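You operate a simulated robot arm through the tools that you are given. There is no shell and no other tool. Be economical: measure what you need, move in short steps, check, and stop when the job is done.

You are at the controls of a simulated robot arm. One attempt, no reset.

JOB
Try the GO gauge in the bush marked 3 and sort it.
Fine: put the gauge back in its socket; the bush goes on DONE if the gauge went in, else on HOLD.

The check looks at the end state, three seconds after you hand in, the way a careful person would. Anything else that was tipped, shoved, dropped, spilled or broken makes it a failure.

ROBOT AND FRAMES
A 7-joint arm with a two-finger parallel gripper, fixed in place. Base frame: the origin is at the foot of the arm, x ahead of it, y to its left, z up; the work surface is at about z = 0.86. Units: m, degrees, N and s.
With the tool pointing down near the work surface it reaches from about 0.3 to 0.7 m from the base axis. Its first joint turns from -66.0 to 66.0 degrees. Payload 1.57 kg.
The tool frame sits at the grasp point between the pads (the TCP): z along the fingers, y along the line on which they close. The tips reach 0.03 m beyond it. Largest opening 0.11 m; finger width 0.024, thickness 0.012; the body of the gripper, 0.048 by 0.112 m, starts 0.078 m behind the TCP.
Orientation is told as [roll, pitch, yaw] about the base's x, y, z axes, in that order, counted from this pose: with the fingers straight down and closing along the base's y, the tool's x points along the base's -x, its y along +y and its z along -z.

CONTROLS
- The arm moves only by the tool nudge_tool. Its argument "moves" is a list of rows, each a list of 2 entries, a list of its own where there are three numbers: the shift along the base's x, y, z in m, then the turn, a rotation vector about the base's x, y, z in rad. In form: [[[x, y, z], [ax, ay, az]], ...]. A call has 1 to 20 rows; each row is the pose to reach, as a shift and turn from the pose commanded when the call began. "hand" is the finger opening in m, from 0 to 0.11, set as the call begins (left out, the last holds). A row lasts 0.2 s, in which the tool goes at most 0.05 m and 8.6 degrees; a call with a longer step from one row to the next is refused whole, and so is a gripper value outside its range. A pose out of reach is approached as far as the arm can. The call stops where the force on the tool passes 40 N (or 10 N more than at its start, if that is more) or the arm is blocked; 0.2 s more then pass. The fingers move at their own pace (about 0.108 m/s each) and stop on an object; they squeeze with about 20 N. The grip force told is the motor's: it shows also when the fingers shut on nothing. Time passes only in rows, and 0.2 s behind the last, so rows that repeat a pose let the fingers close. It gives the time, the measured TCP pose, the force on the tool (base axes), the opening and the grip force at its end, in the units of the frame above (readings bear some noise).
- Cameras (640 x 400 px; columns grow to the right, rows downward): "scene" is fixed at [0.1676, -0.3915, 1.4043]; the picture's right is [0.77, -0.64, 0.00], its down [-0.38, -0.45, -0.81] and it looks along [0.52, 0.62, -0.59] (base axes); focal length 361 px, centre (320, 200). "wrist" rides on the gripper at [0.07, 0.016, -0.141] in the tool frame; the picture's right is [-0.23, 0.97, 0.00], its down [-0.85, -0.20, -0.48] and it looks along [-0.47, -0.11, 0.88] (tool axes); focal length 222 px, centre (320, 200). There is no depth. A picture from a camera that has moved, and an enlarged one, comes with that camera's place and axes in the base frame and with its lens.
- capture(camera): a new picture of that camera. No time passes.
- close_up(camera, box): a new picture of the part [left, top, right, bottom] of that camera's present view, enlarged. No time passes.
- close_job(): hands the job in; it is judged then, once.

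Go step by step. Nothing tells you positions but the pictures and the camera data: compare them with the known pose of the tool, close in by small moves and look again before you grip or let go. The budget is 120 turns and 64 pictures, counting those below and the enlarged ones. Unless the task says otherwise, let go and move clear before handing in, and close with one line.

The tools are called as name(argument=value, ...) on one line, values as JSON. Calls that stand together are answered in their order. nudge_tool: Moves the arm, as the interface text tells. Its arguments: {"type":"object","properties":{"moves":{"type":"array"},"hand":{"type":"number"}},"required":["moves"]} The other tools are called the same way: capture (camera) takes a picture; close_up (camera, box) takes an enlarged picture of a part of a camera's view; close_job () hands the job in.

At the start:

```text
time: 0.0
tool_pos: [0.469, 0.0368, 1.1643]
ee_rot: [0.1, 0.0, 0.0]
wrist_force: [0.2, -0.4, 0.1]
gripper_width: 0.1098
grasp_force: 0.0
```

scene: 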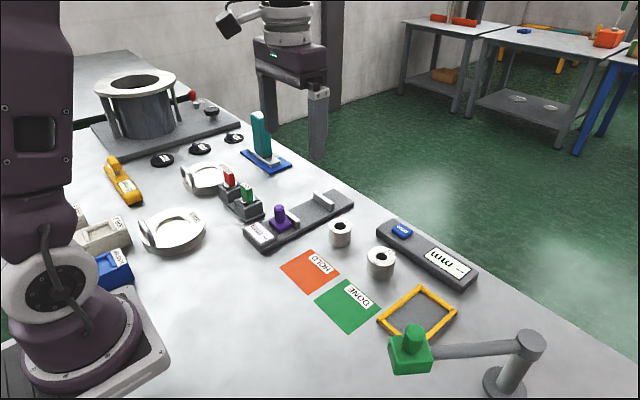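
wrist: 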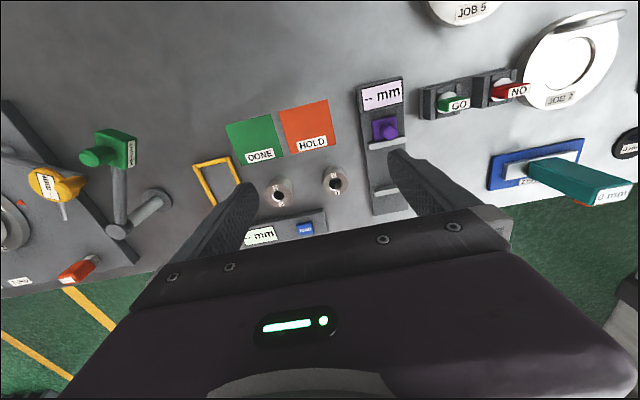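

I see two bushes near the HOLD/DONE patches and GO/NO gauges in sockets. I'll enlarge to read the marks.

close_up(camera="wrist", box=[220, 90, 380, 190])

close_up(camera="wrist", box=[240, 150, 400, 250])

close_up(camera="scene", box=[200, 160, 420, 297])

close_up(camera="wrist", box=[400, 50, 560, 150])

```text
4.00 times, centred on (300, 140) of wrist
camera zoom: at [0.3972, 0.0526, 1.3058], right [0.23, 0.97, 0.0], down [0.85, -0.2, 0.48], along [0.47, -0.11, -0.88], focal length 888 px, centre (400, 440)
```

zoom: 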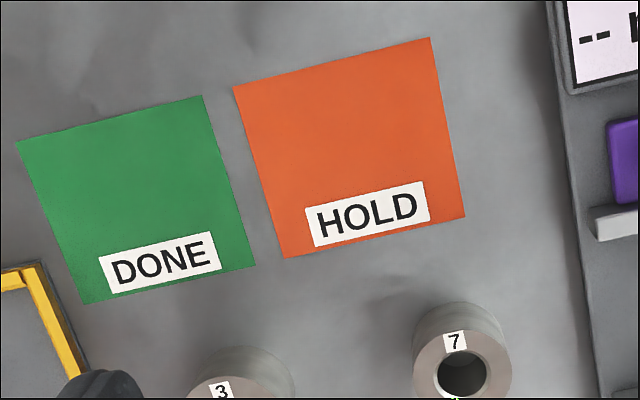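

```text
4.00 times, centred on (320, 200) of wrist
camera zoom: at [0.3972, 0.0526, 1.3058], right [0.23, 0.97, 0.0], down [0.85, -0.2, 0.48], along [0.47, -0.11, -0.88], focal length 888 px, centre (320, 200)
```

zoom: 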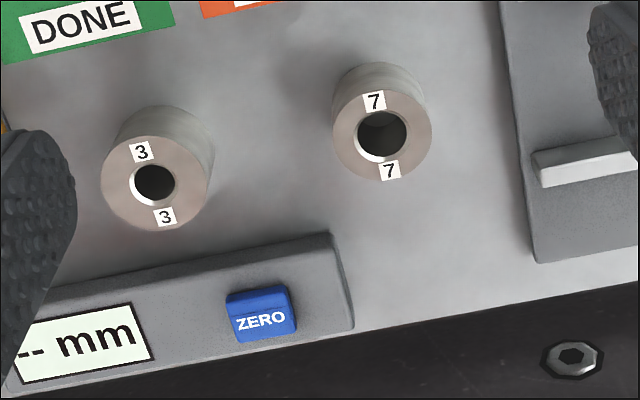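

```text
2.91 times, centred on (310, 228) of scene
camera zoom: at [0.1676, -0.3915, 1.4043], right [0.77, -0.64, 0.0], down [-0.38, -0.45, -0.81], along [0.52, 0.62, -0.59], focal length 1050 px, centre (349, 117)
```

zoom: 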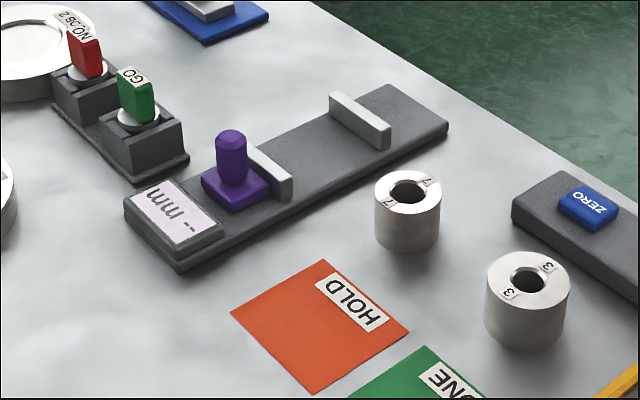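

```text
4.00 times, centred on (480, 100) of wrist
camera zoom: at [0.3972, 0.0526, 1.3058], right [0.23, 0.97, 0.0], down [0.85, -0.2, 0.48], along [0.47, -0.11, -0.88], focal length 888 px, centre (-320, 600)
```

zoom: 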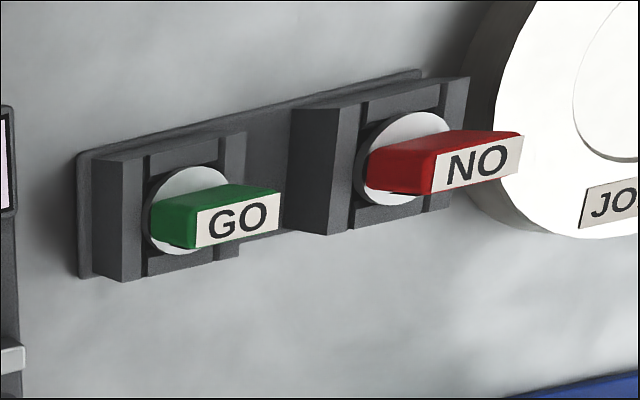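

Bush 3 is near (0.584, -0.08), its top at z≈0.90; the GO gauge is near (0.48, 0.25). I'll move for a closer look at the gauge.

nudge_tool(moves=[[[-0.017, 0.04, -0.01], [0, 0, 0]], [[-0.033, 0.08, -0.02], [0, 0, 0]], [[-0.05, 0.12, -0.03], [0, 0, 0]], [[-0.067, 0.16, -0.04], [0, 0, 0]], [[-0.083, 0.2, -0.05], [0, 0, 0]], [[-0.1, 0.238, -0.064], [0, 0, 0]], [[-0.1, 0.238, -0.064], [0, 0, 0]]])

capture(camera="wrist")

```text
time: 1.6
tool_pos: [0.3681, 0.2748, 1.1036]
ee_rot: [0.0, 0.0, 0.0]
wrist_force: [0.0, 0.6, -0.8]
gripper_width: 0.1101
grasp_force: 0.1
```

```text
57 pictures are left
camera wrist: at [0.2975, 0.2922, 1.244], right [0.23, 0.97, 0.0], down [0.85, -0.2, 0.48], along [0.47, -0.11, -0.88], focal length 222 px, centre (320, 200)
```

wrist: 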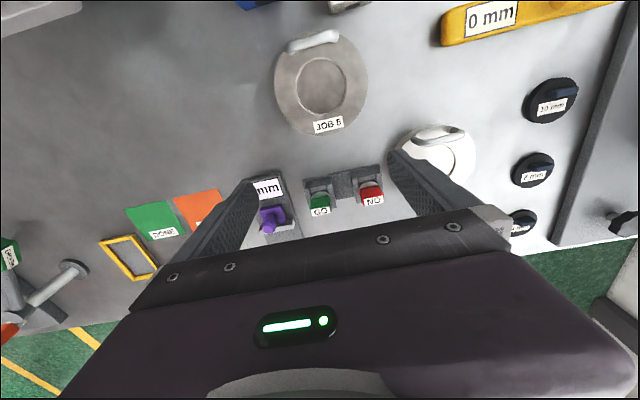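

close_up(camera="wrist", box=[280, 150, 408, 230])

close_up(camera="scene", box=[200, 150, 296, 210])

```text
5.00 times, centred on (344, 190) of wrist
camera zoom: at [0.2975, 0.2922, 1.244], right [0.23, 0.97, 0.0], down [0.85, -0.2, 0.48], along [0.47, -0.11, -0.88], focal length 1111 px, centre (200, 250)
```

zoom: 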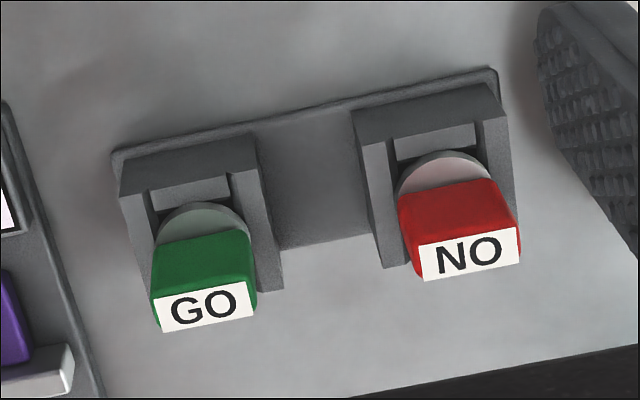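

```text
6.67 times, centred on (248, 180) of scene
camera zoom: at [0.1676, -0.3915, 1.4043], right [0.77, -0.64, 0.0], down [-0.38, -0.45, -0.81], along [0.52, 0.62, -0.59], focal length 2406 px, centre (800, 333)
```

zoom: 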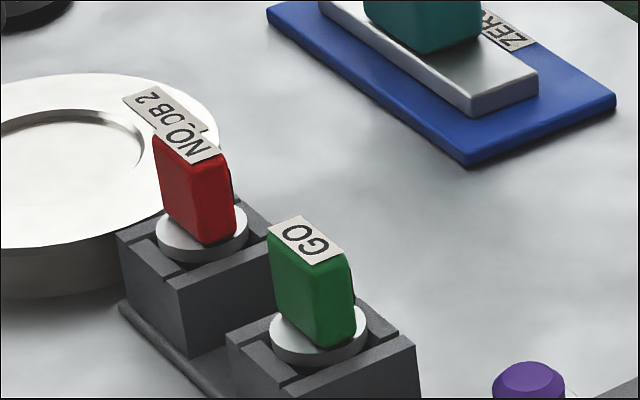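

The GO handle's top is at about (0.482, 0.2505, 0.937): a blade about 30 mm along y and 14 mm along x. I'll hover above it with a 50 mm opening.

nudge_tool(moves=[[[0.038, -0.008, -0.02], [0, 0, 0]], [[0.076, -0.016, -0.04], [0, 0, 0]], [[0.113, -0.024, -0.06], [0, 0, 0]], [[0.113, -0.024, -0.09], [0, 0, 0]], [[0.113, -0.024, -0.12], [0, 0, 0]], [[0.113, -0.024, -0.12], [0, 0, 0]]], hand=0.056)

capture(camera="wrist")

close_up(camera="scene", box=[180, 110, 340, 210])

```text
time: 3.0
tool_pos: [0.4801, 0.2493, 0.9812]
ee_rot: [-0.1, 0.1, 0.0]
wrist_force: [-0.4, 0.2, -0.7]
gripper_width: 0.0559
grasp_force: 0.1
```

```text
54 pictures are left
camera wrist: at [0.4096, 0.2675, 1.1219], right [0.23, 0.97, 0.0], down [0.85, -0.2, 0.48], along [0.47, -0.11, -0.88], focal length 222 px, centre (320, 200)
```

wrist: 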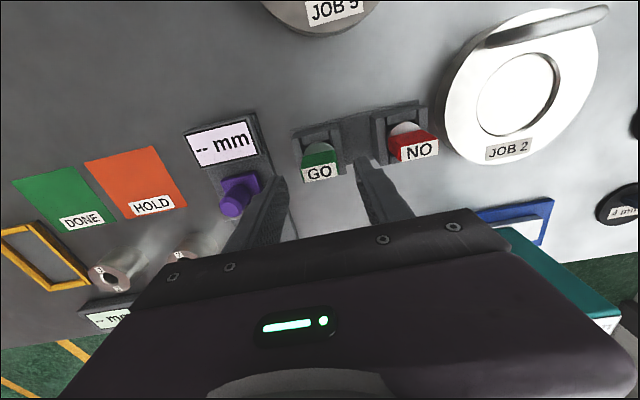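

```text
4.00 times, centred on (260, 160) of scene
camera zoom: at [0.1676, -0.3915, 1.4043], right [0.77, -0.64, 0.0], down [-0.38, -0.45, -0.81], along [0.52, 0.62, -0.59], focal length 1443 px, centre (560, 360)
```

zoom: 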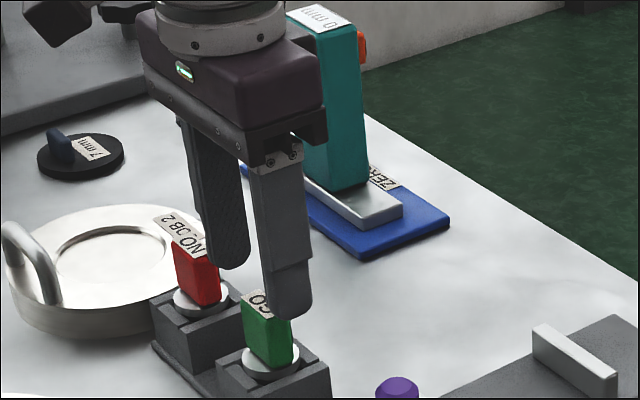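

The hover lines up with the label. I'll go down to TCP z≈0.940 and grip.

nudge_tool(moves=[[[0.0015, 0.0015, -0.015], [0, 0, 0]], [[0.0015, 0.0015, -0.03], [0, 0, 0]], [[0.0015, 0.0015, -0.041], [0, 0, 0]], [[0.0015, 0.0015, -0.041], [0, 0, 0]]])

close_up(camera="scene", box=[200, 130, 296, 220])

close_up(camera="wrist", box=[240, 100, 400, 220])

```text
time: 4.0
tool_pos: [0.48, 0.2506, 0.9394]
ee_rot: [0.0, -0.1, 0.1]
wrist_force: [-0.1, -0.3, -0.5]
gripper_width: 0.056
grasp_force: 0.2
```

```text
4.44 times, centred on (248, 175) of scene
camera zoom: at [0.1676, -0.3915, 1.4043], right [0.77, -0.64, 0.0], down [-0.38, -0.45, -0.81], along [0.52, 0.62, -0.59], focal length 1604 px, centre (640, 311)
```

zoom: 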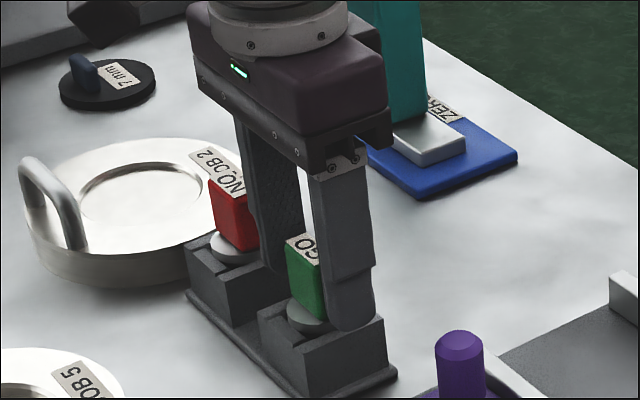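

```text
3.33 times, centred on (320, 160) of wrist
camera zoom: at [0.4113, 0.2675, 1.0807], right [0.23, 0.97, 0.0], down [0.85, -0.2, 0.48], along [0.47, -0.11, -0.88], focal length 740 px, centre (320, 333)
```

zoom: 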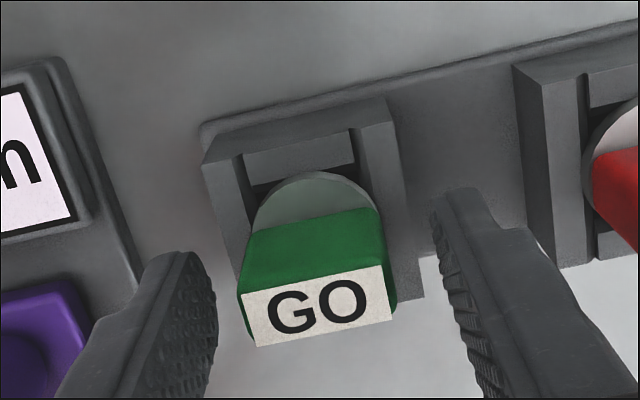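

The blade sits between the fingers. I'll close on it.

nudge_tool(moves=[[[0, 0, 0], [0, 0, 0]], [[0, 0, 0], [0, 0, 0]], [[0, 0, 0], [0, 0, 0]], [[0, 0, 0], [0, 0, 0]]], hand=0.0)

close_up(camera="wrist", box=[240, 100, 400, 220])

```text
time: 5.0
tool_pos: [0.4808, 0.2508, 0.94]
ee_rot: [0.0, 0.0, 0.0]
wrist_force: [-0.4, 0.6, 0.6]
gripper_width: 0.0336
grasp_force: 20.4
```

```text
3.33 times, centred on (320, 160) of wrist
camera zoom: at [0.4112, 0.2676, 1.0808], right [0.23, 0.97, 0.0], down [0.86, -0.2, 0.48], along [0.47, -0.11, -0.88], focal length 740 px, centre (320, 333)
```

zoom: 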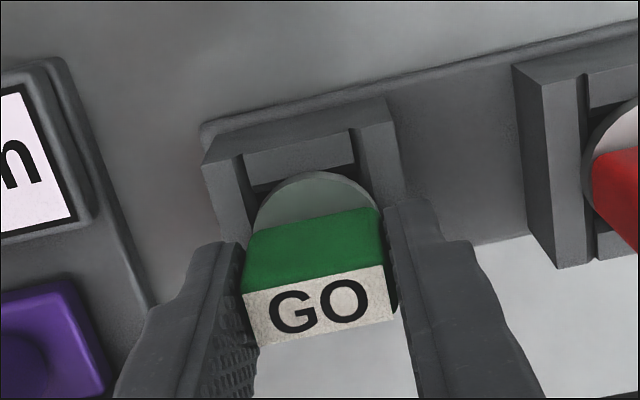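

It's held at 33.6 mm with negligible side force. Lifting straight up and looking at the plug.

nudge_tool(moves=[[[0, 0, 0.01], [0, 0, 0]], [[0, 0, 0.02], [0, 0, 0]], [[0, 0, 0.03], [0, 0, 0]], [[0, 0, 0.045], [0, 0, 0]], [[0, 0, 0.07], [0, 0, 0]], [[0, 0, 0.1], [0, 0, 0]], [[0, 0, 0.12], [0, 0, 0]], [[0, 0, 0.12], [0, 0, 0]]])

close_up(camera="scene", box=[200, 110, 296, 210])

close_up(camera="wrist", box=[240, 100, 400, 220])

```text
time: 6.8
tool_pos: [0.4817, 0.2514, 1.0608]
ee_rot: [0.0, 0.0, 0.1]
wrist_force: [0.2, 0.1, -1.1]
gripper_width: 0.0337
grasp_force: 20.1
```

```text
4.00 times, centred on (248, 160) of scene
camera zoom: at [0.1676, -0.3915, 1.4043], right [0.77, -0.64, 0.0], down [-0.38, -0.45, -0.81], along [0.52, 0.62, -0.59], focal length 1443 px, centre (608, 360)
```

zoom: 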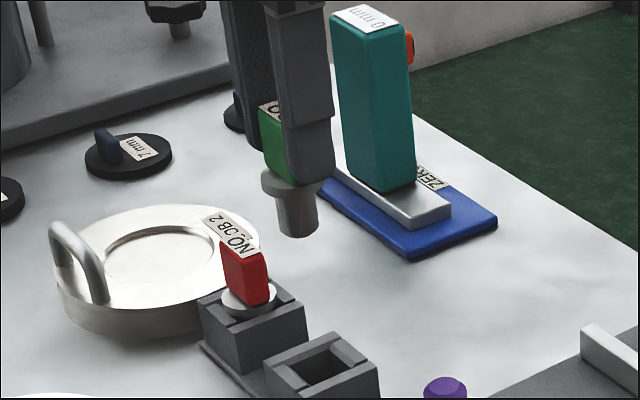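

```text
3.33 times, centred on (320, 160) of wrist
camera zoom: at [0.4111, 0.2682, 1.2017], right [0.23, 0.97, 0.0], down [0.85, -0.2, 0.48], along [0.47, -0.11, -0.88], focal length 740 px, centre (320, 333)
```

zoom: 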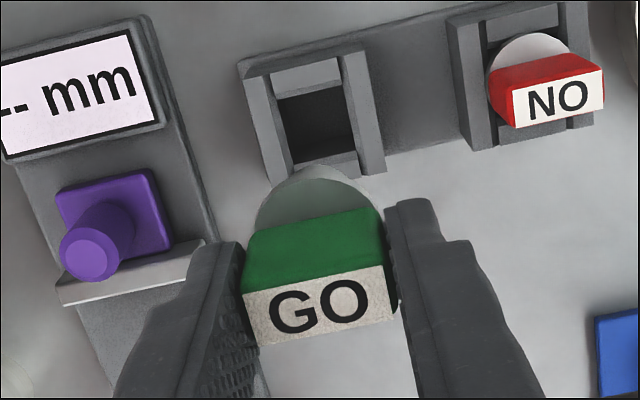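

The plug is about 30 mm long and 22 mm across, and it hangs straight. I'll carry it over near bush 3 for a close view.

nudge_tool(moves=[[[0.015, -0.04, 0], [0, 0, 0]], [[0.03, -0.08, 0], [0, 0, 0]], [[0.047, -0.12, 0], [0, 0, 0]], [[0.064, -0.16, 0], [0, 0, 0]], [[0.08, -0.2, 0], [0, 0, 0]], [[0.1, -0.24, 0], [0, 0, 0]], [[0.118, -0.281, 0], [0, 0, 0]], [[0.118, -0.281, -0.02], [0, 0, 0]], [[0.118, -0.281, -0.02], [0, 0, 0]]])

close_up(camera="wrist", box=[230, 90, 390, 190])

close_up(camera="scene", box=[300, 140, 460, 290])

```text
time: 8.8
tool_pos: [0.6007, -0.0314, 1.0405]
ee_rot: [0.0, 0.0, 0.0]
wrist_force: [-0.3, -0.1, -0.5]
gripper_width: 0.0332
grasp_force: 20.2
```

```text
4.00 times, centred on (310, 140) of wrist
camera zoom: at [0.5317, -0.014, 1.1815], right [0.23, 0.97, 0.0], down [0.85, -0.2, 0.48], along [0.47, -0.11, -0.88], focal length 888 px, centre (360, 440)
```

zoom: 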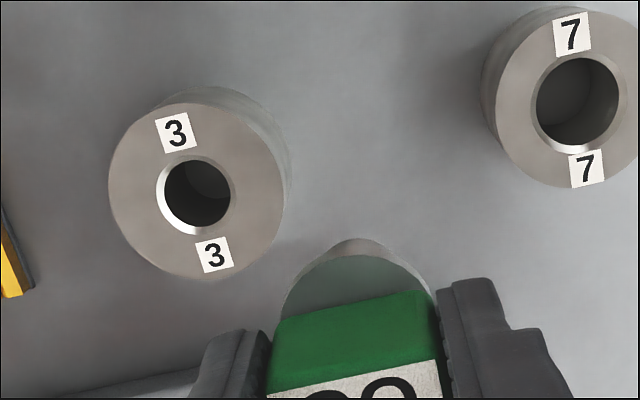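

```text
2.67 times, centred on (380, 215) of scene
camera zoom: at [0.1676, -0.3915, 1.4043], right [0.77, -0.64, 0.0], down [-0.38, -0.45, -0.81], along [0.52, 0.62, -0.59], focal length 962 px, centre (160, 160)
```

zoom: 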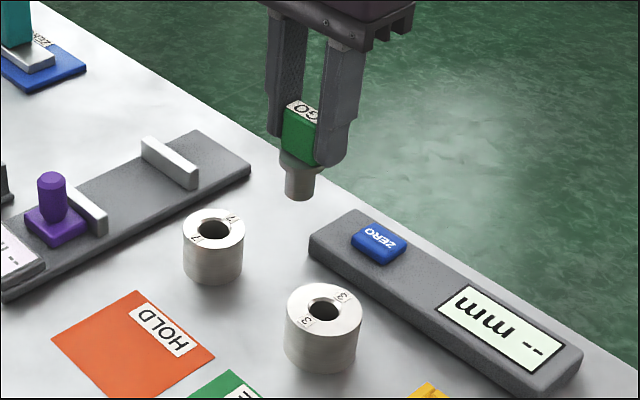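

Bush 3's axis is at about (0.583, -0.079). I'll position the plug just above it and check from both cameras.

nudge_tool(moves=[[[-0.009, -0.024, 0], [0, 0, 0]], [[-0.0175, -0.0475, 0], [0, 0, 0]], [[-0.0175, -0.0475, -0.03], [0, 0, 0]], [[-0.0175, -0.0475, -0.055], [0, 0, 0]], [[-0.0175, -0.0475, -0.055], [0, 0, 0]]])

close_up(camera="scene", box=[340, 205, 420, 285])

close_up(camera="wrist", box=[270, 120, 366, 180])

```text
time: 10.0
tool_pos: [0.5851, -0.0768, 0.9838]
ee_rot: [0.0, 0.0, -0.1]
wrist_force: [0.1, -0.5, -2.1]
gripper_width: 0.0338
grasp_force: 19.9
```

```text
5.00 times, centred on (380, 245) of scene
camera zoom: at [0.1676, -0.3915, 1.4043], right [0.77, -0.64, 0.0], down [-0.38, -0.45, -0.81], along [0.52, 0.62, -0.59], focal length 1804 px, centre (20, -25)
```

zoom: 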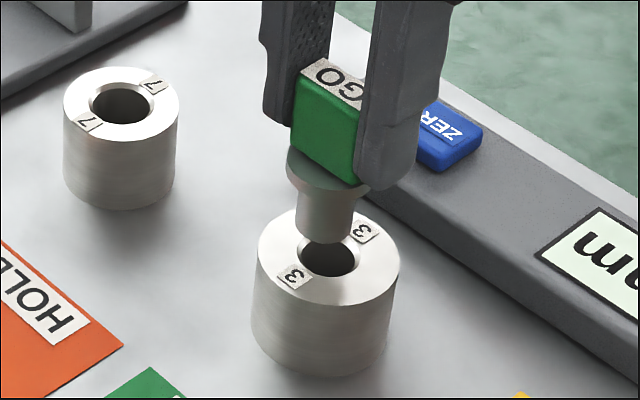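

```text
6.67 times, centred on (318, 150) of wrist
camera zoom: at [0.514, -0.0596, 1.1251], right [0.23, 0.97, 0.0], down [0.85, -0.2, 0.48], along [0.47, -0.11, -0.88], focal length 1481 px, centre (333, 533)
```

zoom: 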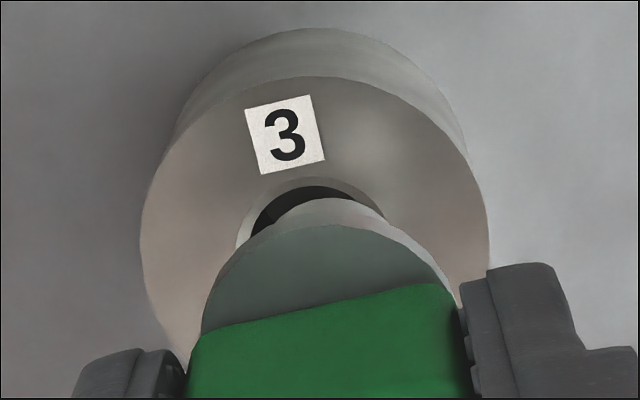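

The plug needs about 3 mm toward -y. I'll correct, lower to just above the rim and check again.

nudge_tool(moves=[[[0, -0.003, 0], [0, 0, 0]], [[0, -0.003, -0.007], [0, 0, 0]], [[0, -0.003, -0.007], [0, 0, 0]]])

close_up(camera="scene", box=[362, 230, 402, 270])

close_up(camera="wrist", box=[270, 120, 366, 180])

```text
time: 10.8
tool_pos: [0.585, -0.0804, 0.9767]
ee_rot: [0.0, -0.1, 0.1]
wrist_force: [-0.3, -0.5, -0.9]
gripper_width: 0.0334
grasp_force: 19.4
```

```text
10.00 times, centred on (382, 250) of scene
camera zoom: at [0.1676, -0.3915, 1.4043], right [0.77, -0.64, 0.0], down [-0.38, -0.45, -0.81], along [0.52, 0.62, -0.59], focal length 3609 px, centre (-300, -300)
```

zoom: 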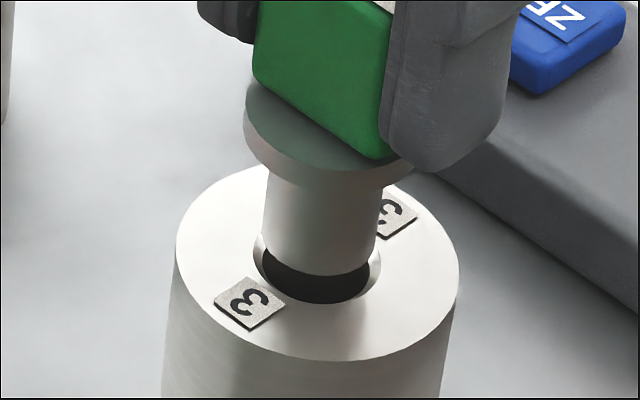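

```text
6.67 times, centred on (318, 150) of wrist
camera zoom: at [0.514, -0.0638, 1.1182], right [0.23, 0.97, 0.0], down [0.86, -0.2, 0.48], along [0.47, -0.11, -0.88], focal length 1481 px, centre (333, 533)
```

zoom: 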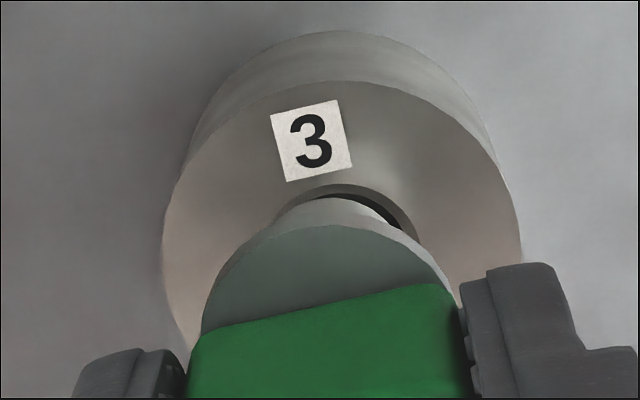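

Residual offset is about (+1, +1) mm. The plug looks close to or larger than the bore, so I'll lower gently and read the force.

nudge_tool(moves=[[[0.001, 0.001, 0], [0, 0, 0]], [[0.001, 0.001, -0.002], [0, 0, 0]], [[0.001, 0.001, -0.003], [0, 0, 0]], [[0.001, 0.001, -0.004], [0, 0, 0]], [[0.001, 0.001, -0.004], [0, 0, 0]]])

close_up(camera="scene", box=[362, 230, 402, 270])

close_up(camera="wrist", box=[270, 120, 366, 180])

```text
time: 12.0
tool_pos: [0.5844, -0.08, 0.974]
ee_rot: [0.0, 0.1, 0.0]
wrist_force: [0.5, 0.0, -1.9]
gripper_width: 0.0334
grasp_force: 20.1
```

```text
10.00 times, centred on (382, 250) of scene
camera zoom: at [0.1676, -0.3915, 1.4043], right [0.77, -0.64, 0.0], down [-0.38, -0.45, -0.81], along [0.52, 0.62, -0.59], focal length 3609 px, centre (-300, -300)
```

zoom: 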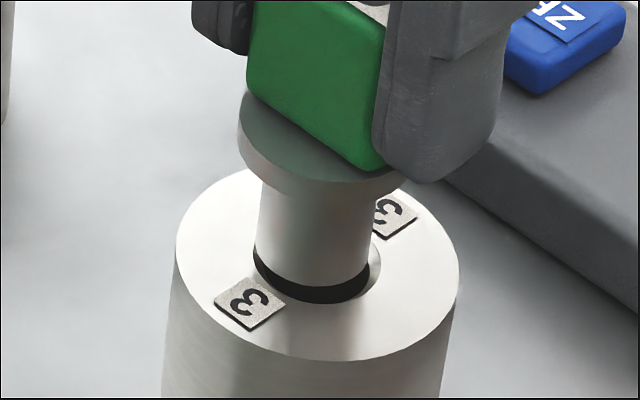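

```text
6.67 times, centred on (318, 150) of wrist
camera zoom: at [0.5138, -0.0628, 1.1146], right [0.23, 0.97, 0.0], down [0.86, -0.2, 0.48], along [0.47, -0.11, -0.88], focal length 1481 px, centre (333, 533)
```

zoom: 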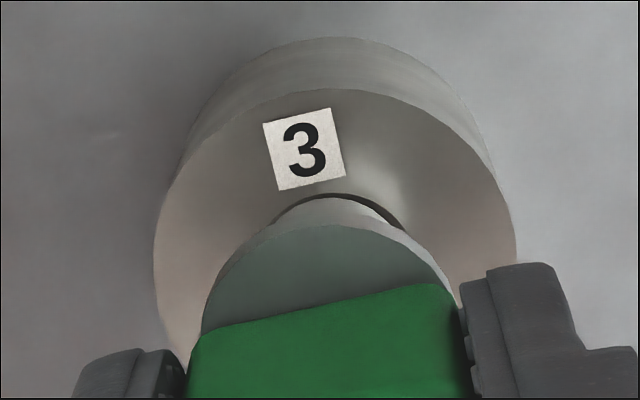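

The plug is still about 2 mm short in x. I'll correct and look.

nudge_tool(moves=[[[0.001, 0, 0], [0, 0, 0]], [[0.002, 0, 0], [0, 0, 0]], [[0.002, 0, -0.001], [0, 0, 0]], [[0.002, 0, -0.001], [0, 0, 0]], [[0.002, 0, -0.001], [0, 0, 0]]])

close_up(camera="scene", box=[362, 230, 402, 270])

close_up(camera="wrist", box=[270, 120, 366, 180])

```text
time: 13.2
tool_pos: [0.585, -0.0799, 0.973]
ee_rot: [0.0, 0.0, 0.0]
wrist_force: [0.1, 0.8, -1.5]
gripper_width: 0.0334
grasp_force: 19.7
```

```text
10.00 times, centred on (382, 250) of scene
camera zoom: at [0.1676, -0.3915, 1.4043], right [0.77, -0.64, 0.0], down [-0.38, -0.45, -0.81], along [0.52, 0.62, -0.59], focal length 3609 px, centre (-300, -300)
```

zoom: 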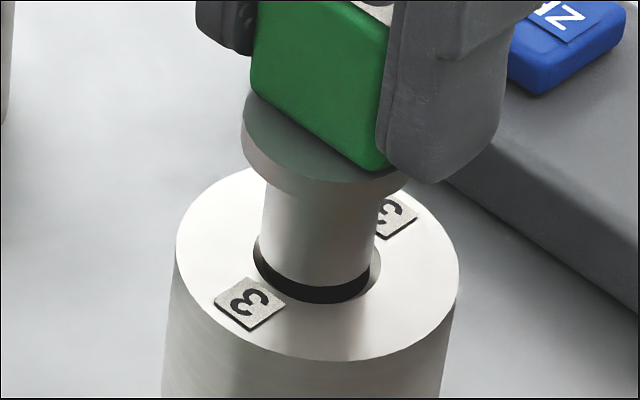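

```text
6.67 times, centred on (318, 150) of wrist
camera zoom: at [0.5147, -0.0629, 1.1141], right [0.23, 0.97, 0.0], down [0.86, -0.2, 0.48], along [0.47, -0.11, -0.88], focal length 1481 px, centre (333, 533)
```

zoom: 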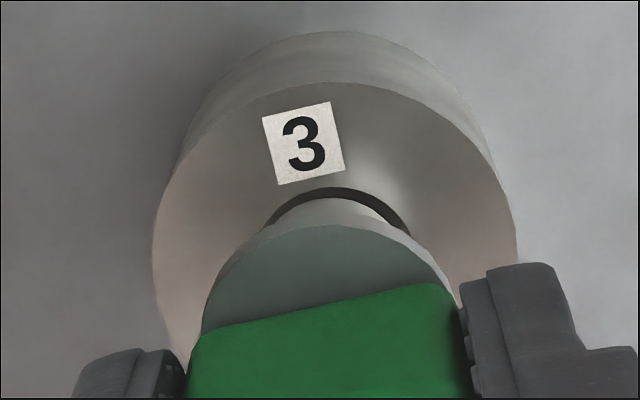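

Alignment is now within about 1 mm. Descending slowly while watching the force.

nudge_tool(moves=[[[0.0008, 0.0003, 0], [0, 0, 0]], [[0.0008, 0.0003, -0.001], [0, 0, 0]], [[0.0008, 0.0003, -0.002], [0, 0, 0]], [[0.0008, 0.0003, -0.003], [0, 0, 0]], [[0.0008, 0.0003, -0.004], [0, 0, 0]], [[0.0008, 0.0003, -0.005], [0, 0, 0]], [[0.0008, 0.0003, -0.006], [0, 0, 0]], [[0.0008, 0.0003, -0.007], [0, 0, 0]], [[0.0008, 0.0003, -0.008], [0, 0, 0]], [[0.0008, 0.0003, -0.009], [0, 0, 0]]])

close_up(camera="scene", box=[362, 230, 402, 270])

```text
time: 15.4
tool_pos: [0.5871, -0.0796, 0.9658]
ee_rot: [-0.1, -0.2, 0.0]
wrist_force: [-5.1, 0.2, 8.0]
gripper_width: 0.0337
grasp_force: 20.0
stopped in row 10: the force on the tool passed its limit (the readings are from after the stop); the commanded pose is now the measured one
```

```text
10.00 times, centred on (382, 250) of scene
camera zoom: at [0.1673, -0.3914, 1.4044], right [0.77, -0.64, 0.0], down [-0.38, -0.45, -0.81], along [0.52, 0.62, -0.59], focal length 3609 px, centre (-300, -300)
```

zoom: 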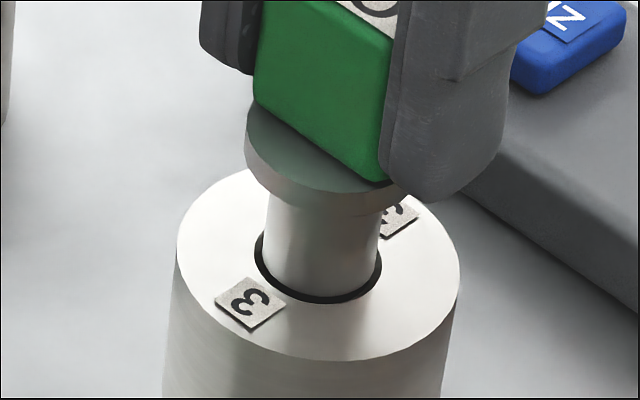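

It touched on the chamfer with the reaction toward -x, so the plug sits slightly too far in +x. Checking from the wrist.

close_up(camera="wrist", box=[270, 120, 366, 180])

```text
6.67 times, centred on (318, 150) of wrist
camera zoom: at [0.5161, -0.0623, 1.1077], right [0.23, 0.97, 0.0], down [0.85, -0.2, 0.48], along [0.47, -0.11, -0.88], focal length 1481 px, centre (333, 533)
```

zoom: 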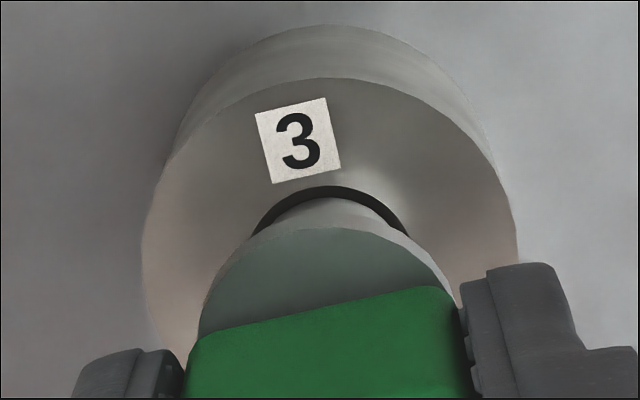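

I'll back off 2 mm, shift 1.2 mm toward -x and try again.

nudge_tool(moves=[[[0, 0, 0.002], [0, 0, 0]], [[-0.0012, 0.0001, 0.002], [0, 0, 0]], [[-0.0012, 0.0001, 0.002], [0, 0, 0]], [[-0.0012, 0.0001, 0.001], [0, 0, 0]], [[-0.0012, 0.0001, 0], [0, 0, 0]], [[-0.0012, 0.0001, -0.001], [0, 0, 0]], [[-0.0012, 0.0001, -0.002], [0, 0, 0]], [[-0.0012, 0.0001, -0.003], [0, 0, 0]], [[-0.0012, 0.0001, -0.004], [0, 0, 0]], [[-0.0012, 0.0001, -0.005], [0, 0, 0]], [[-0.0012, 0.0001, -0.006], [0, 0, 0]]])

close_up(camera="scene", box=[362, 230, 402, 270])

close_up(camera="wrist", box=[270, 120, 366, 180])

```text
time: 17.1
tool_pos: [0.587, -0.0795, 0.966]
ee_rot: [-0.2, -0.5, 0.0]
wrist_force: [-4.5, 0.9, 7.0]
gripper_width: 0.0334
grasp_force: 19.7
stopped in row 8: the force on the tool passed its limit (the readings are from after the stop); the commanded pose is now the measured one
```

```text
10.00 times, centred on (382, 250) of scene
camera zoom: at [0.1673, -0.3914, 1.4044], right [0.77, -0.64, 0.0], down [-0.38, -0.45, -0.81], along [0.52, 0.62, -0.59], focal length 3609 px, centre (-300, -300)
```

zoom: 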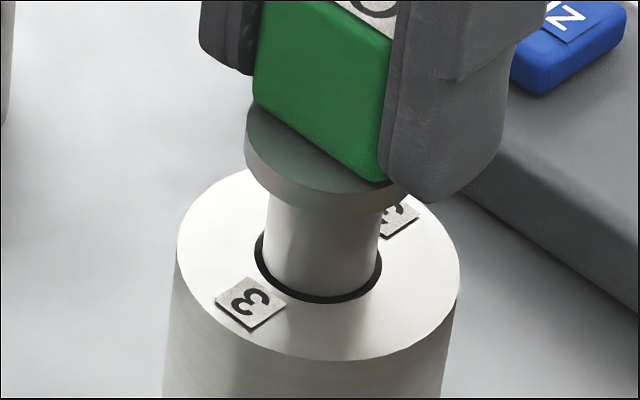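

```text
6.67 times, centred on (318, 150) of wrist
camera zoom: at [0.5153, -0.0623, 1.1074], right [0.23, 0.97, 0.0], down [0.85, -0.2, 0.49], along [0.47, -0.11, -0.87], focal length 1481 px, centre (333, 533)
```

zoom: 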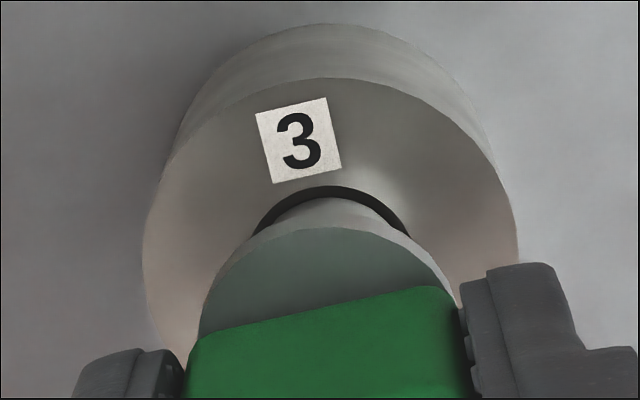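

The plug tip stayed against the far (+x) side of the chamfer, and the tool tilted by about 0.5°. I'll lift clear, level, shift and look again.

nudge_tool(moves=[[[0, 0, 0.003], [0, 0, 0]], [[0, 0, 0.006], [0.0035, 0.0087, 0]], [[-0.0013, -0.0004, 0.006], [0.0035, 0.0087, 0]], [[-0.0013, -0.0004, 0.005], [0.0035, 0.0087, 0]], [[-0.0013, -0.0004, 0.004], [0.0035, 0.0087, 0]], [[-0.0013, -0.0004, 0.004], [0.0035, 0.0087, 0]], [[-0.0013, -0.0004, 0.004], [0.0035, 0.0087, 0]]])

close_up(camera="scene", box=[362, 230, 402, 270])

close_up(camera="wrist", box=[270, 120, 366, 180])

```text
time: 18.7
tool_pos: [0.5858, -0.0796, 0.9699]
ee_rot: [0.1, -0.1, 0.0]
wrist_force: [-0.1, 0.7, -0.6]
gripper_width: 0.0336
grasp_force: 20.2
```

```text
10.00 times, centred on (382, 250) of scene
camera zoom: at [0.1676, -0.3915, 1.4043], right [0.77, -0.64, 0.0], down [-0.38, -0.45, -0.81], along [0.52, 0.62, -0.59], focal length 3609 px, centre (-300, -300)
```

zoom: 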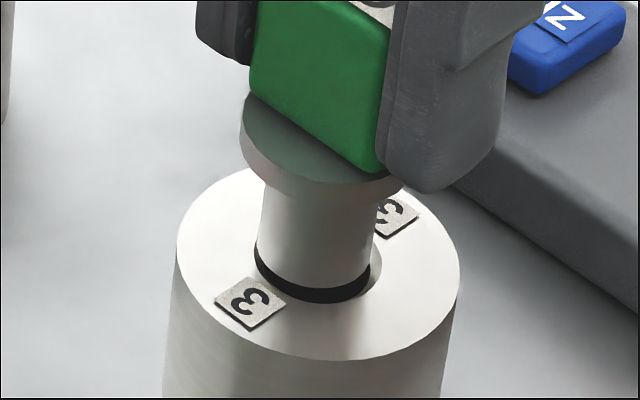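

```text
6.67 times, centred on (318, 150) of wrist
camera zoom: at [0.5151, -0.0632, 1.1115], right [0.23, 0.97, 0.0], down [0.86, -0.2, 0.48], along [0.47, -0.11, -0.88], focal length 1481 px, centre (333, 533)
```

zoom: 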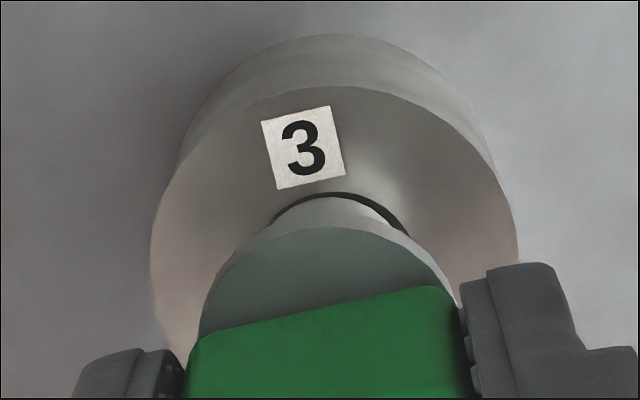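

Now it's about 1 mm the other way. I'll take half that correction and descend gently.

nudge_tool(moves=[[[0.0006, 0.0002, 0], [0, 0, 0]], [[0.0006, 0.0002, -0.001], [0, 0, 0]], [[0.0006, 0.0002, -0.002], [0, 0, 0]], [[0.0006, 0.0002, -0.003], [0, 0, 0]], [[0.0006, 0.0002, -0.0035], [0, 0, 0]], [[0.0006, 0.0002, -0.0035], [0, 0, 0]]])

close_up(camera="scene", box=[362, 230, 402, 270])

```text
time: 20.1
tool_pos: [0.5873, -0.0799, 0.9675]
ee_rot: [0.0, -0.2, 0.1]
wrist_force: [5.6, 0.3, 9.7]
gripper_width: 0.0334
grasp_force: 20.3
```

```text
10.00 times, centred on (382, 250) of scene
camera zoom: at [0.1675, -0.3915, 1.4044], right [0.77, -0.64, 0.0], down [-0.38, -0.45, -0.81], along [0.52, 0.62, -0.59], focal length 3609 px, centre (-300, -300)
```

zoom: 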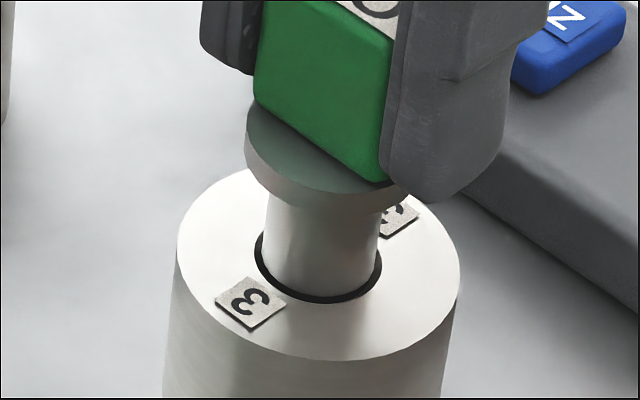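

From both sides the plug slid to the same spot, so the chamfer has centred it and it stops there. I'll push firmly once while centred to settle whether it goes in.

nudge_tool(moves=[[[0.0007, 0, 0], [0, 0, 0]], [[0.0007, 0, -0.0005], [0, 0, 0]], [[0.0007, 0, -0.001], [0, 0, 0]], [[0.0007, 0, -0.0015], [0, 0, 0]], [[0.0007, 0, -0.002], [0, 0, 0]], [[0.0007, 0, -0.003], [0, 0, 0]], [[0.0007, 0, -0.004], [0, 0, 0]], [[0.0007, 0, -0.005], [0, 0, 0]], [[0.0007, 0, -0.006], [0, 0, 0]]])

close_up(camera="scene", box=[362, 230, 402, 270])

```text
time: 21.3
tool_pos: [0.5879, -0.079, 0.9668]
ee_rot: [-0.1, -0.1, 0.1]
wrist_force: [-4.8, 0.9, 8.6]
gripper_width: 0.0335
grasp_force: 20.4
stopped in row 5: the force on the tool passed its limit (the readings are from after the stop); the commanded pose is now the measured one
```

```text
10.00 times, centred on (382, 250) of scene
camera zoom: at [0.1673, -0.3914, 1.4044], right [0.77, -0.64, 0.0], down [-0.38, -0.45, -0.81], along [0.52, 0.62, -0.59], focal length 3609 px, centre (-300, -300)
```

zoom: 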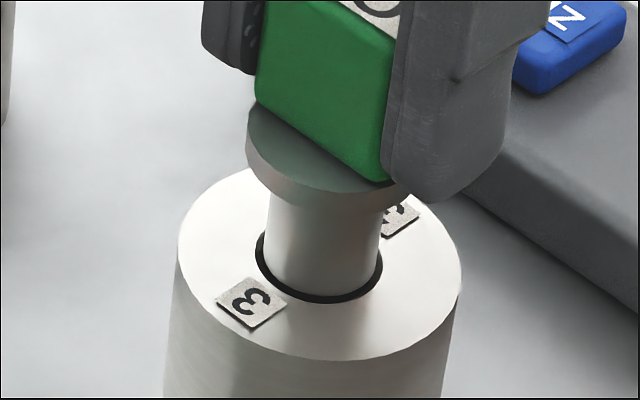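

It still stops, but the plug looks 0.5–1 mm off toward the far side. I'll make a small search around that spot under light pressure to be sure.

nudge_tool(moves=[[[-0.0004, -0.0003, 0], [0, 0, 0]], [[-0.0008, -0.0006, 0], [0, 0, 0]], [[-0.0012, -0.0009, -0.0003], [0, 0, 0]], [[-0.0016, -0.0009, -0.0005], [0, 0, 0]], [[-0.002, -0.0006, -0.0005], [0, 0, 0]], [[-0.002, -0.0001, -0.0005], [0, 0, 0]], [[-0.0017, 0.0004, -0.0005], [0, 0, 0]], [[-0.0012, 0.0006, -0.0005], [0, 0, 0]], [[-0.0007, 0.0004, -0.0005], [0, 0, 0]], [[-0.0005, -0.0001, -0.0005], [0, 0, 0]], [[-0.0008, -0.0004, -0.0008], [0, 0, 0]], [[-0.0012, -0.0004, -0.0012], [0, 0, 0]], [[-0.0012, -0.0004, -0.0018], [0, 0, 0]]])

close_up(camera="scene", box=[362, 230, 402, 270])

```text
time: 23.5
tool_pos: [0.5867, -0.0802, 0.9666]
ee_rot: [-0.1, -0.2, 0.1]
wrist_force: [-3.3, 0.9, 8.1]
gripper_width: 0.0336
grasp_force: 19.4
stopped in row 10: the force on the tool passed its limit (the readings are from after the stop); the commanded pose is now the measured one
```

```text
10.00 times, centred on (382, 250) of scene
camera zoom: at [0.1673, -0.3914, 1.4044], right [0.77, -0.64, 0.0], down [-0.38, -0.45, -0.81], along [0.52, 0.62, -0.59], focal length 3609 px, centre (-300, -300)
```

zoom: 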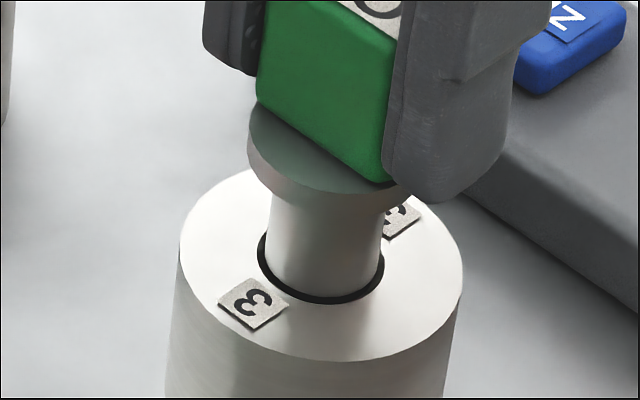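

The bush follows the plug sideways, so the plug is seated in the chamfer and still doesn't enter. I'll lift off and compare the bore with the plug visually.

nudge_tool(moves=[[[0, 0, 0.004], [0, 0, 0]], [[0, 0, 0.012], [0, 0, 0]], [[0, 0, 0.03], [0, 0, 0]], [[0.01, 0.02, 0.06], [0, 0, 0]], [[0.017, 0.048, 0.074], [0, 0, 0]], [[0.017, 0.048, 0.074], [0, 0, 0]], [[0.017, 0.048, 0.074], [0, 0, 0]]])

close_up(camera="wrist", box=[248, 110, 312, 170])

close_up(camera="scene", box=[335, 190, 415, 270])

```text
time: 25.1
tool_pos: [0.6049, -0.032, 1.0414]
ee_rot: [0.0, -0.2, 0.0]
wrist_force: [-0.3, 0.3, -1.4]
gripper_width: 0.0333
grasp_force: 19.5
```

```text
6.67 times, centred on (280, 140) of wrist
camera zoom: at [0.5349, -0.0142, 1.1819], right [0.23, 0.97, 0.0], down [0.85, -0.2, 0.48], along [0.47, -0.11, -0.88], focal length 1481 px, centre (587, 600)
```

zoom: 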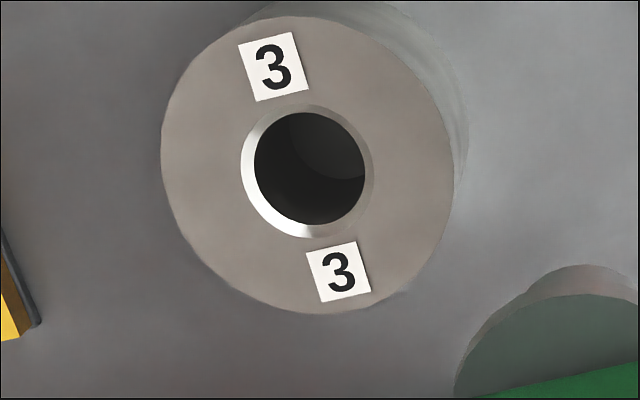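

```text
5.00 times, centred on (375, 230) of scene
camera zoom: at [0.1676, -0.3915, 1.4043], right [0.77, -0.64, 0.0], down [-0.38, -0.45, -0.81], along [0.52, 0.62, -0.59], focal length 1804 px, centre (45, 50)
```

zoom: 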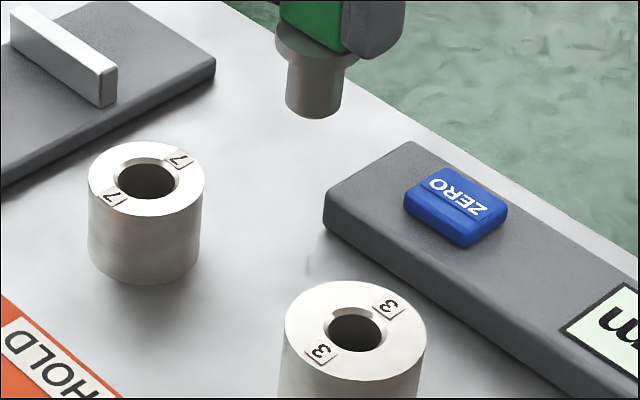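

The bore measures about 20.8 mm and the plug about 22.4 mm, so it's a no-go and the bush goes to HOLD. First the gauge goes back to its socket.

nudge_tool(moves=[[[0, 0, 0.02], [0, 0, 0]], [[-0.018, 0.04, 0.02], [0, 0, 0]], [[-0.036, 0.08, 0.02], [0, 0, 0]], [[-0.054, 0.12, 0.02], [0, 0, 0]], [[-0.072, 0.16, 0.02], [0, 0, 0]], [[-0.09, 0.2, 0.02], [0, 0, 0]], [[-0.108, 0.24, 0.02], [0, 0, 0]], [[-0.1237, 0.2818, 0.02], [0, 0, 0]], [[-0.1237, 0.2818, -0.02], [0, 0, 0]], [[-0.1237, 0.2818, -0.045], [0, 0, 0]], [[-0.1237, 0.2818, -0.05], [0, 0, 0]], [[-0.1237, 0.2818, -0.05], [0, 0, 0]]])

close_up(camera="wrist", box=[240, 100, 400, 220])

close_up(camera="scene", box=[208, 150, 288, 230])

```text
time: 27.7
tool_pos: [0.481, 0.2502, 0.9893]
ee_rot: [0.0, -0.2, 0.1]
wrist_force: [0.1, 0.1, -1.4]
gripper_width: 0.0336
grasp_force: 20.0
```

```text
3.33 times, centred on (320, 160) of wrist
camera zoom: at [0.4102, 0.2675, 1.1302], right [0.23, 0.97, 0.0], down [0.85, -0.2, 0.48], along [0.47, -0.11, -0.88], focal length 740 px, centre (320, 333)
```

zoom: 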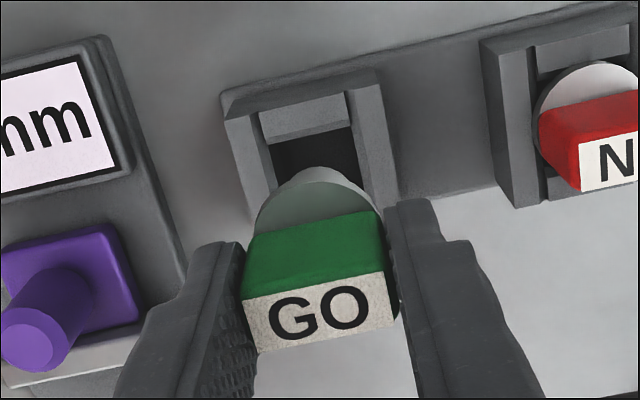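

```text
5.00 times, centred on (248, 190) of scene
camera zoom: at [0.1676, -0.3915, 1.4043], right [0.77, -0.64, 0.0], down [-0.38, -0.45, -0.81], along [0.52, 0.62, -0.59], focal length 1804 px, centre (680, 250)
```

zoom: 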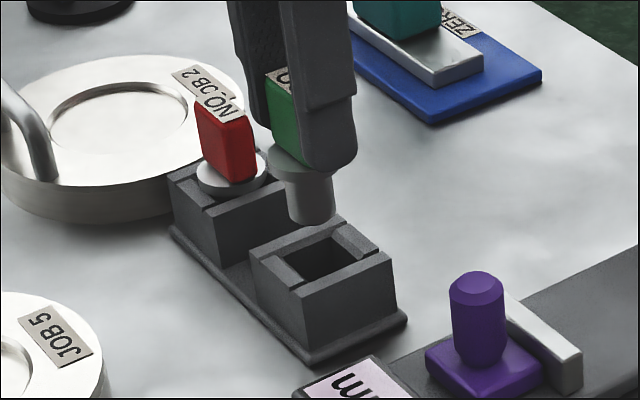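

The gauge seems to have been pushed up a few mm in the grip. I'll correct 1 mm in x, lower partway and check over the socket.

nudge_tool(moves=[[[0.001, 0, 0], [0, 0.0035, 0]], [[0.001, 0, -0.01], [0, 0.0035, 0]], [[0.001, 0, -0.02], [0, 0.0035, 0]], [[0.001, 0, -0.02], [0, 0.0035, 0]]])

close_up(camera="wrist", box=[270, 110, 366, 200])

close_up(camera="scene", box=[218, 170, 268, 220])

```text
time: 28.7
tool_pos: [0.4806, 0.2493, 0.9695]
ee_rot: [0.1, 0.0, 0.1]
wrist_force: [0.1, 1.4, -0.9]
gripper_width: 0.0334
grasp_force: 19.8
```

```text
4.44 times, centred on (318, 155) of wrist
camera zoom: at [0.4113, 0.2668, 1.1105], right [0.23, 0.97, 0.0], down [0.85, -0.2, 0.48], along [0.47, -0.11, -0.88], focal length 987 px, centre (329, 400)
```

zoom: 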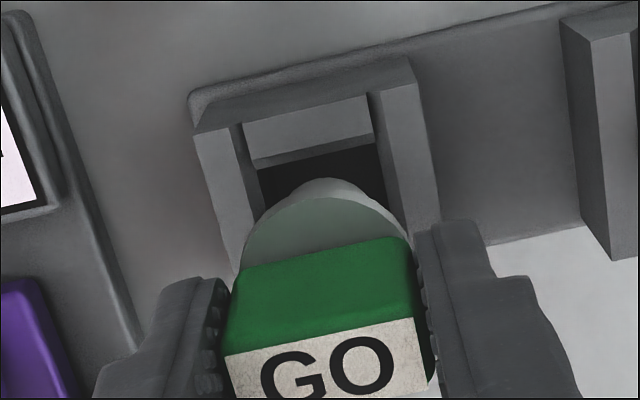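

```text
8.00 times, centred on (243, 195) of scene
camera zoom: at [0.1676, -0.3915, 1.4043], right [0.77, -0.64, 0.0], down [-0.38, -0.45, -0.81], along [0.52, 0.62, -0.59], focal length 2887 px, centre (936, 240)
```

zoom: 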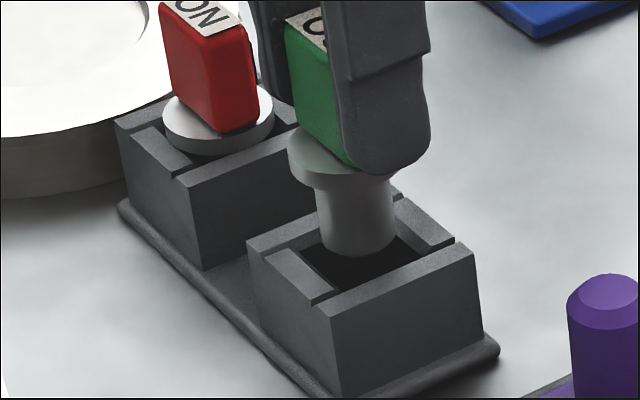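

The plug is over the opening. Lowering with +0.7 mm in y.

nudge_tool(moves=[[[0, 0.0007, -0.003], [0, 0, 0]], [[0, 0.0007, -0.006], [0, 0, 0]], [[0, 0.0007, -0.009], [0, 0, 0]], [[0, 0.0007, -0.012], [0, 0, 0]], [[0, 0.0007, -0.015], [0, 0, 0]], [[0, 0.0007, -0.018], [0, 0, 0]], [[0, 0.0007, -0.021], [0, 0, 0]], [[0, 0.0007, -0.024], [0, 0, 0]], [[0, 0.0007, -0.024], [0, 0, 0]]])

close_up(camera="scene", box=[218, 170, 268, 220])

```text
time: 30.7
tool_pos: [0.4814, 0.2498, 0.947]
ee_rot: [-0.2, 0.0, 0.1]
wrist_force: [0.2, -0.3, -0.5]
gripper_width: 0.0333
grasp_force: 19.8
```

```text
8.00 times, centred on (243, 195) of scene
camera zoom: at [0.1676, -0.3915, 1.4043], right [0.77, -0.64, 0.0], down [-0.38, -0.45, -0.81], along [0.52, 0.62, -0.59], focal length 2887 px, centre (936, 240)
```

zoom: 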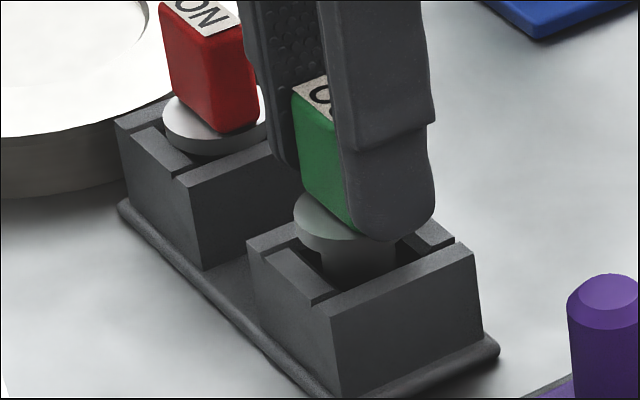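

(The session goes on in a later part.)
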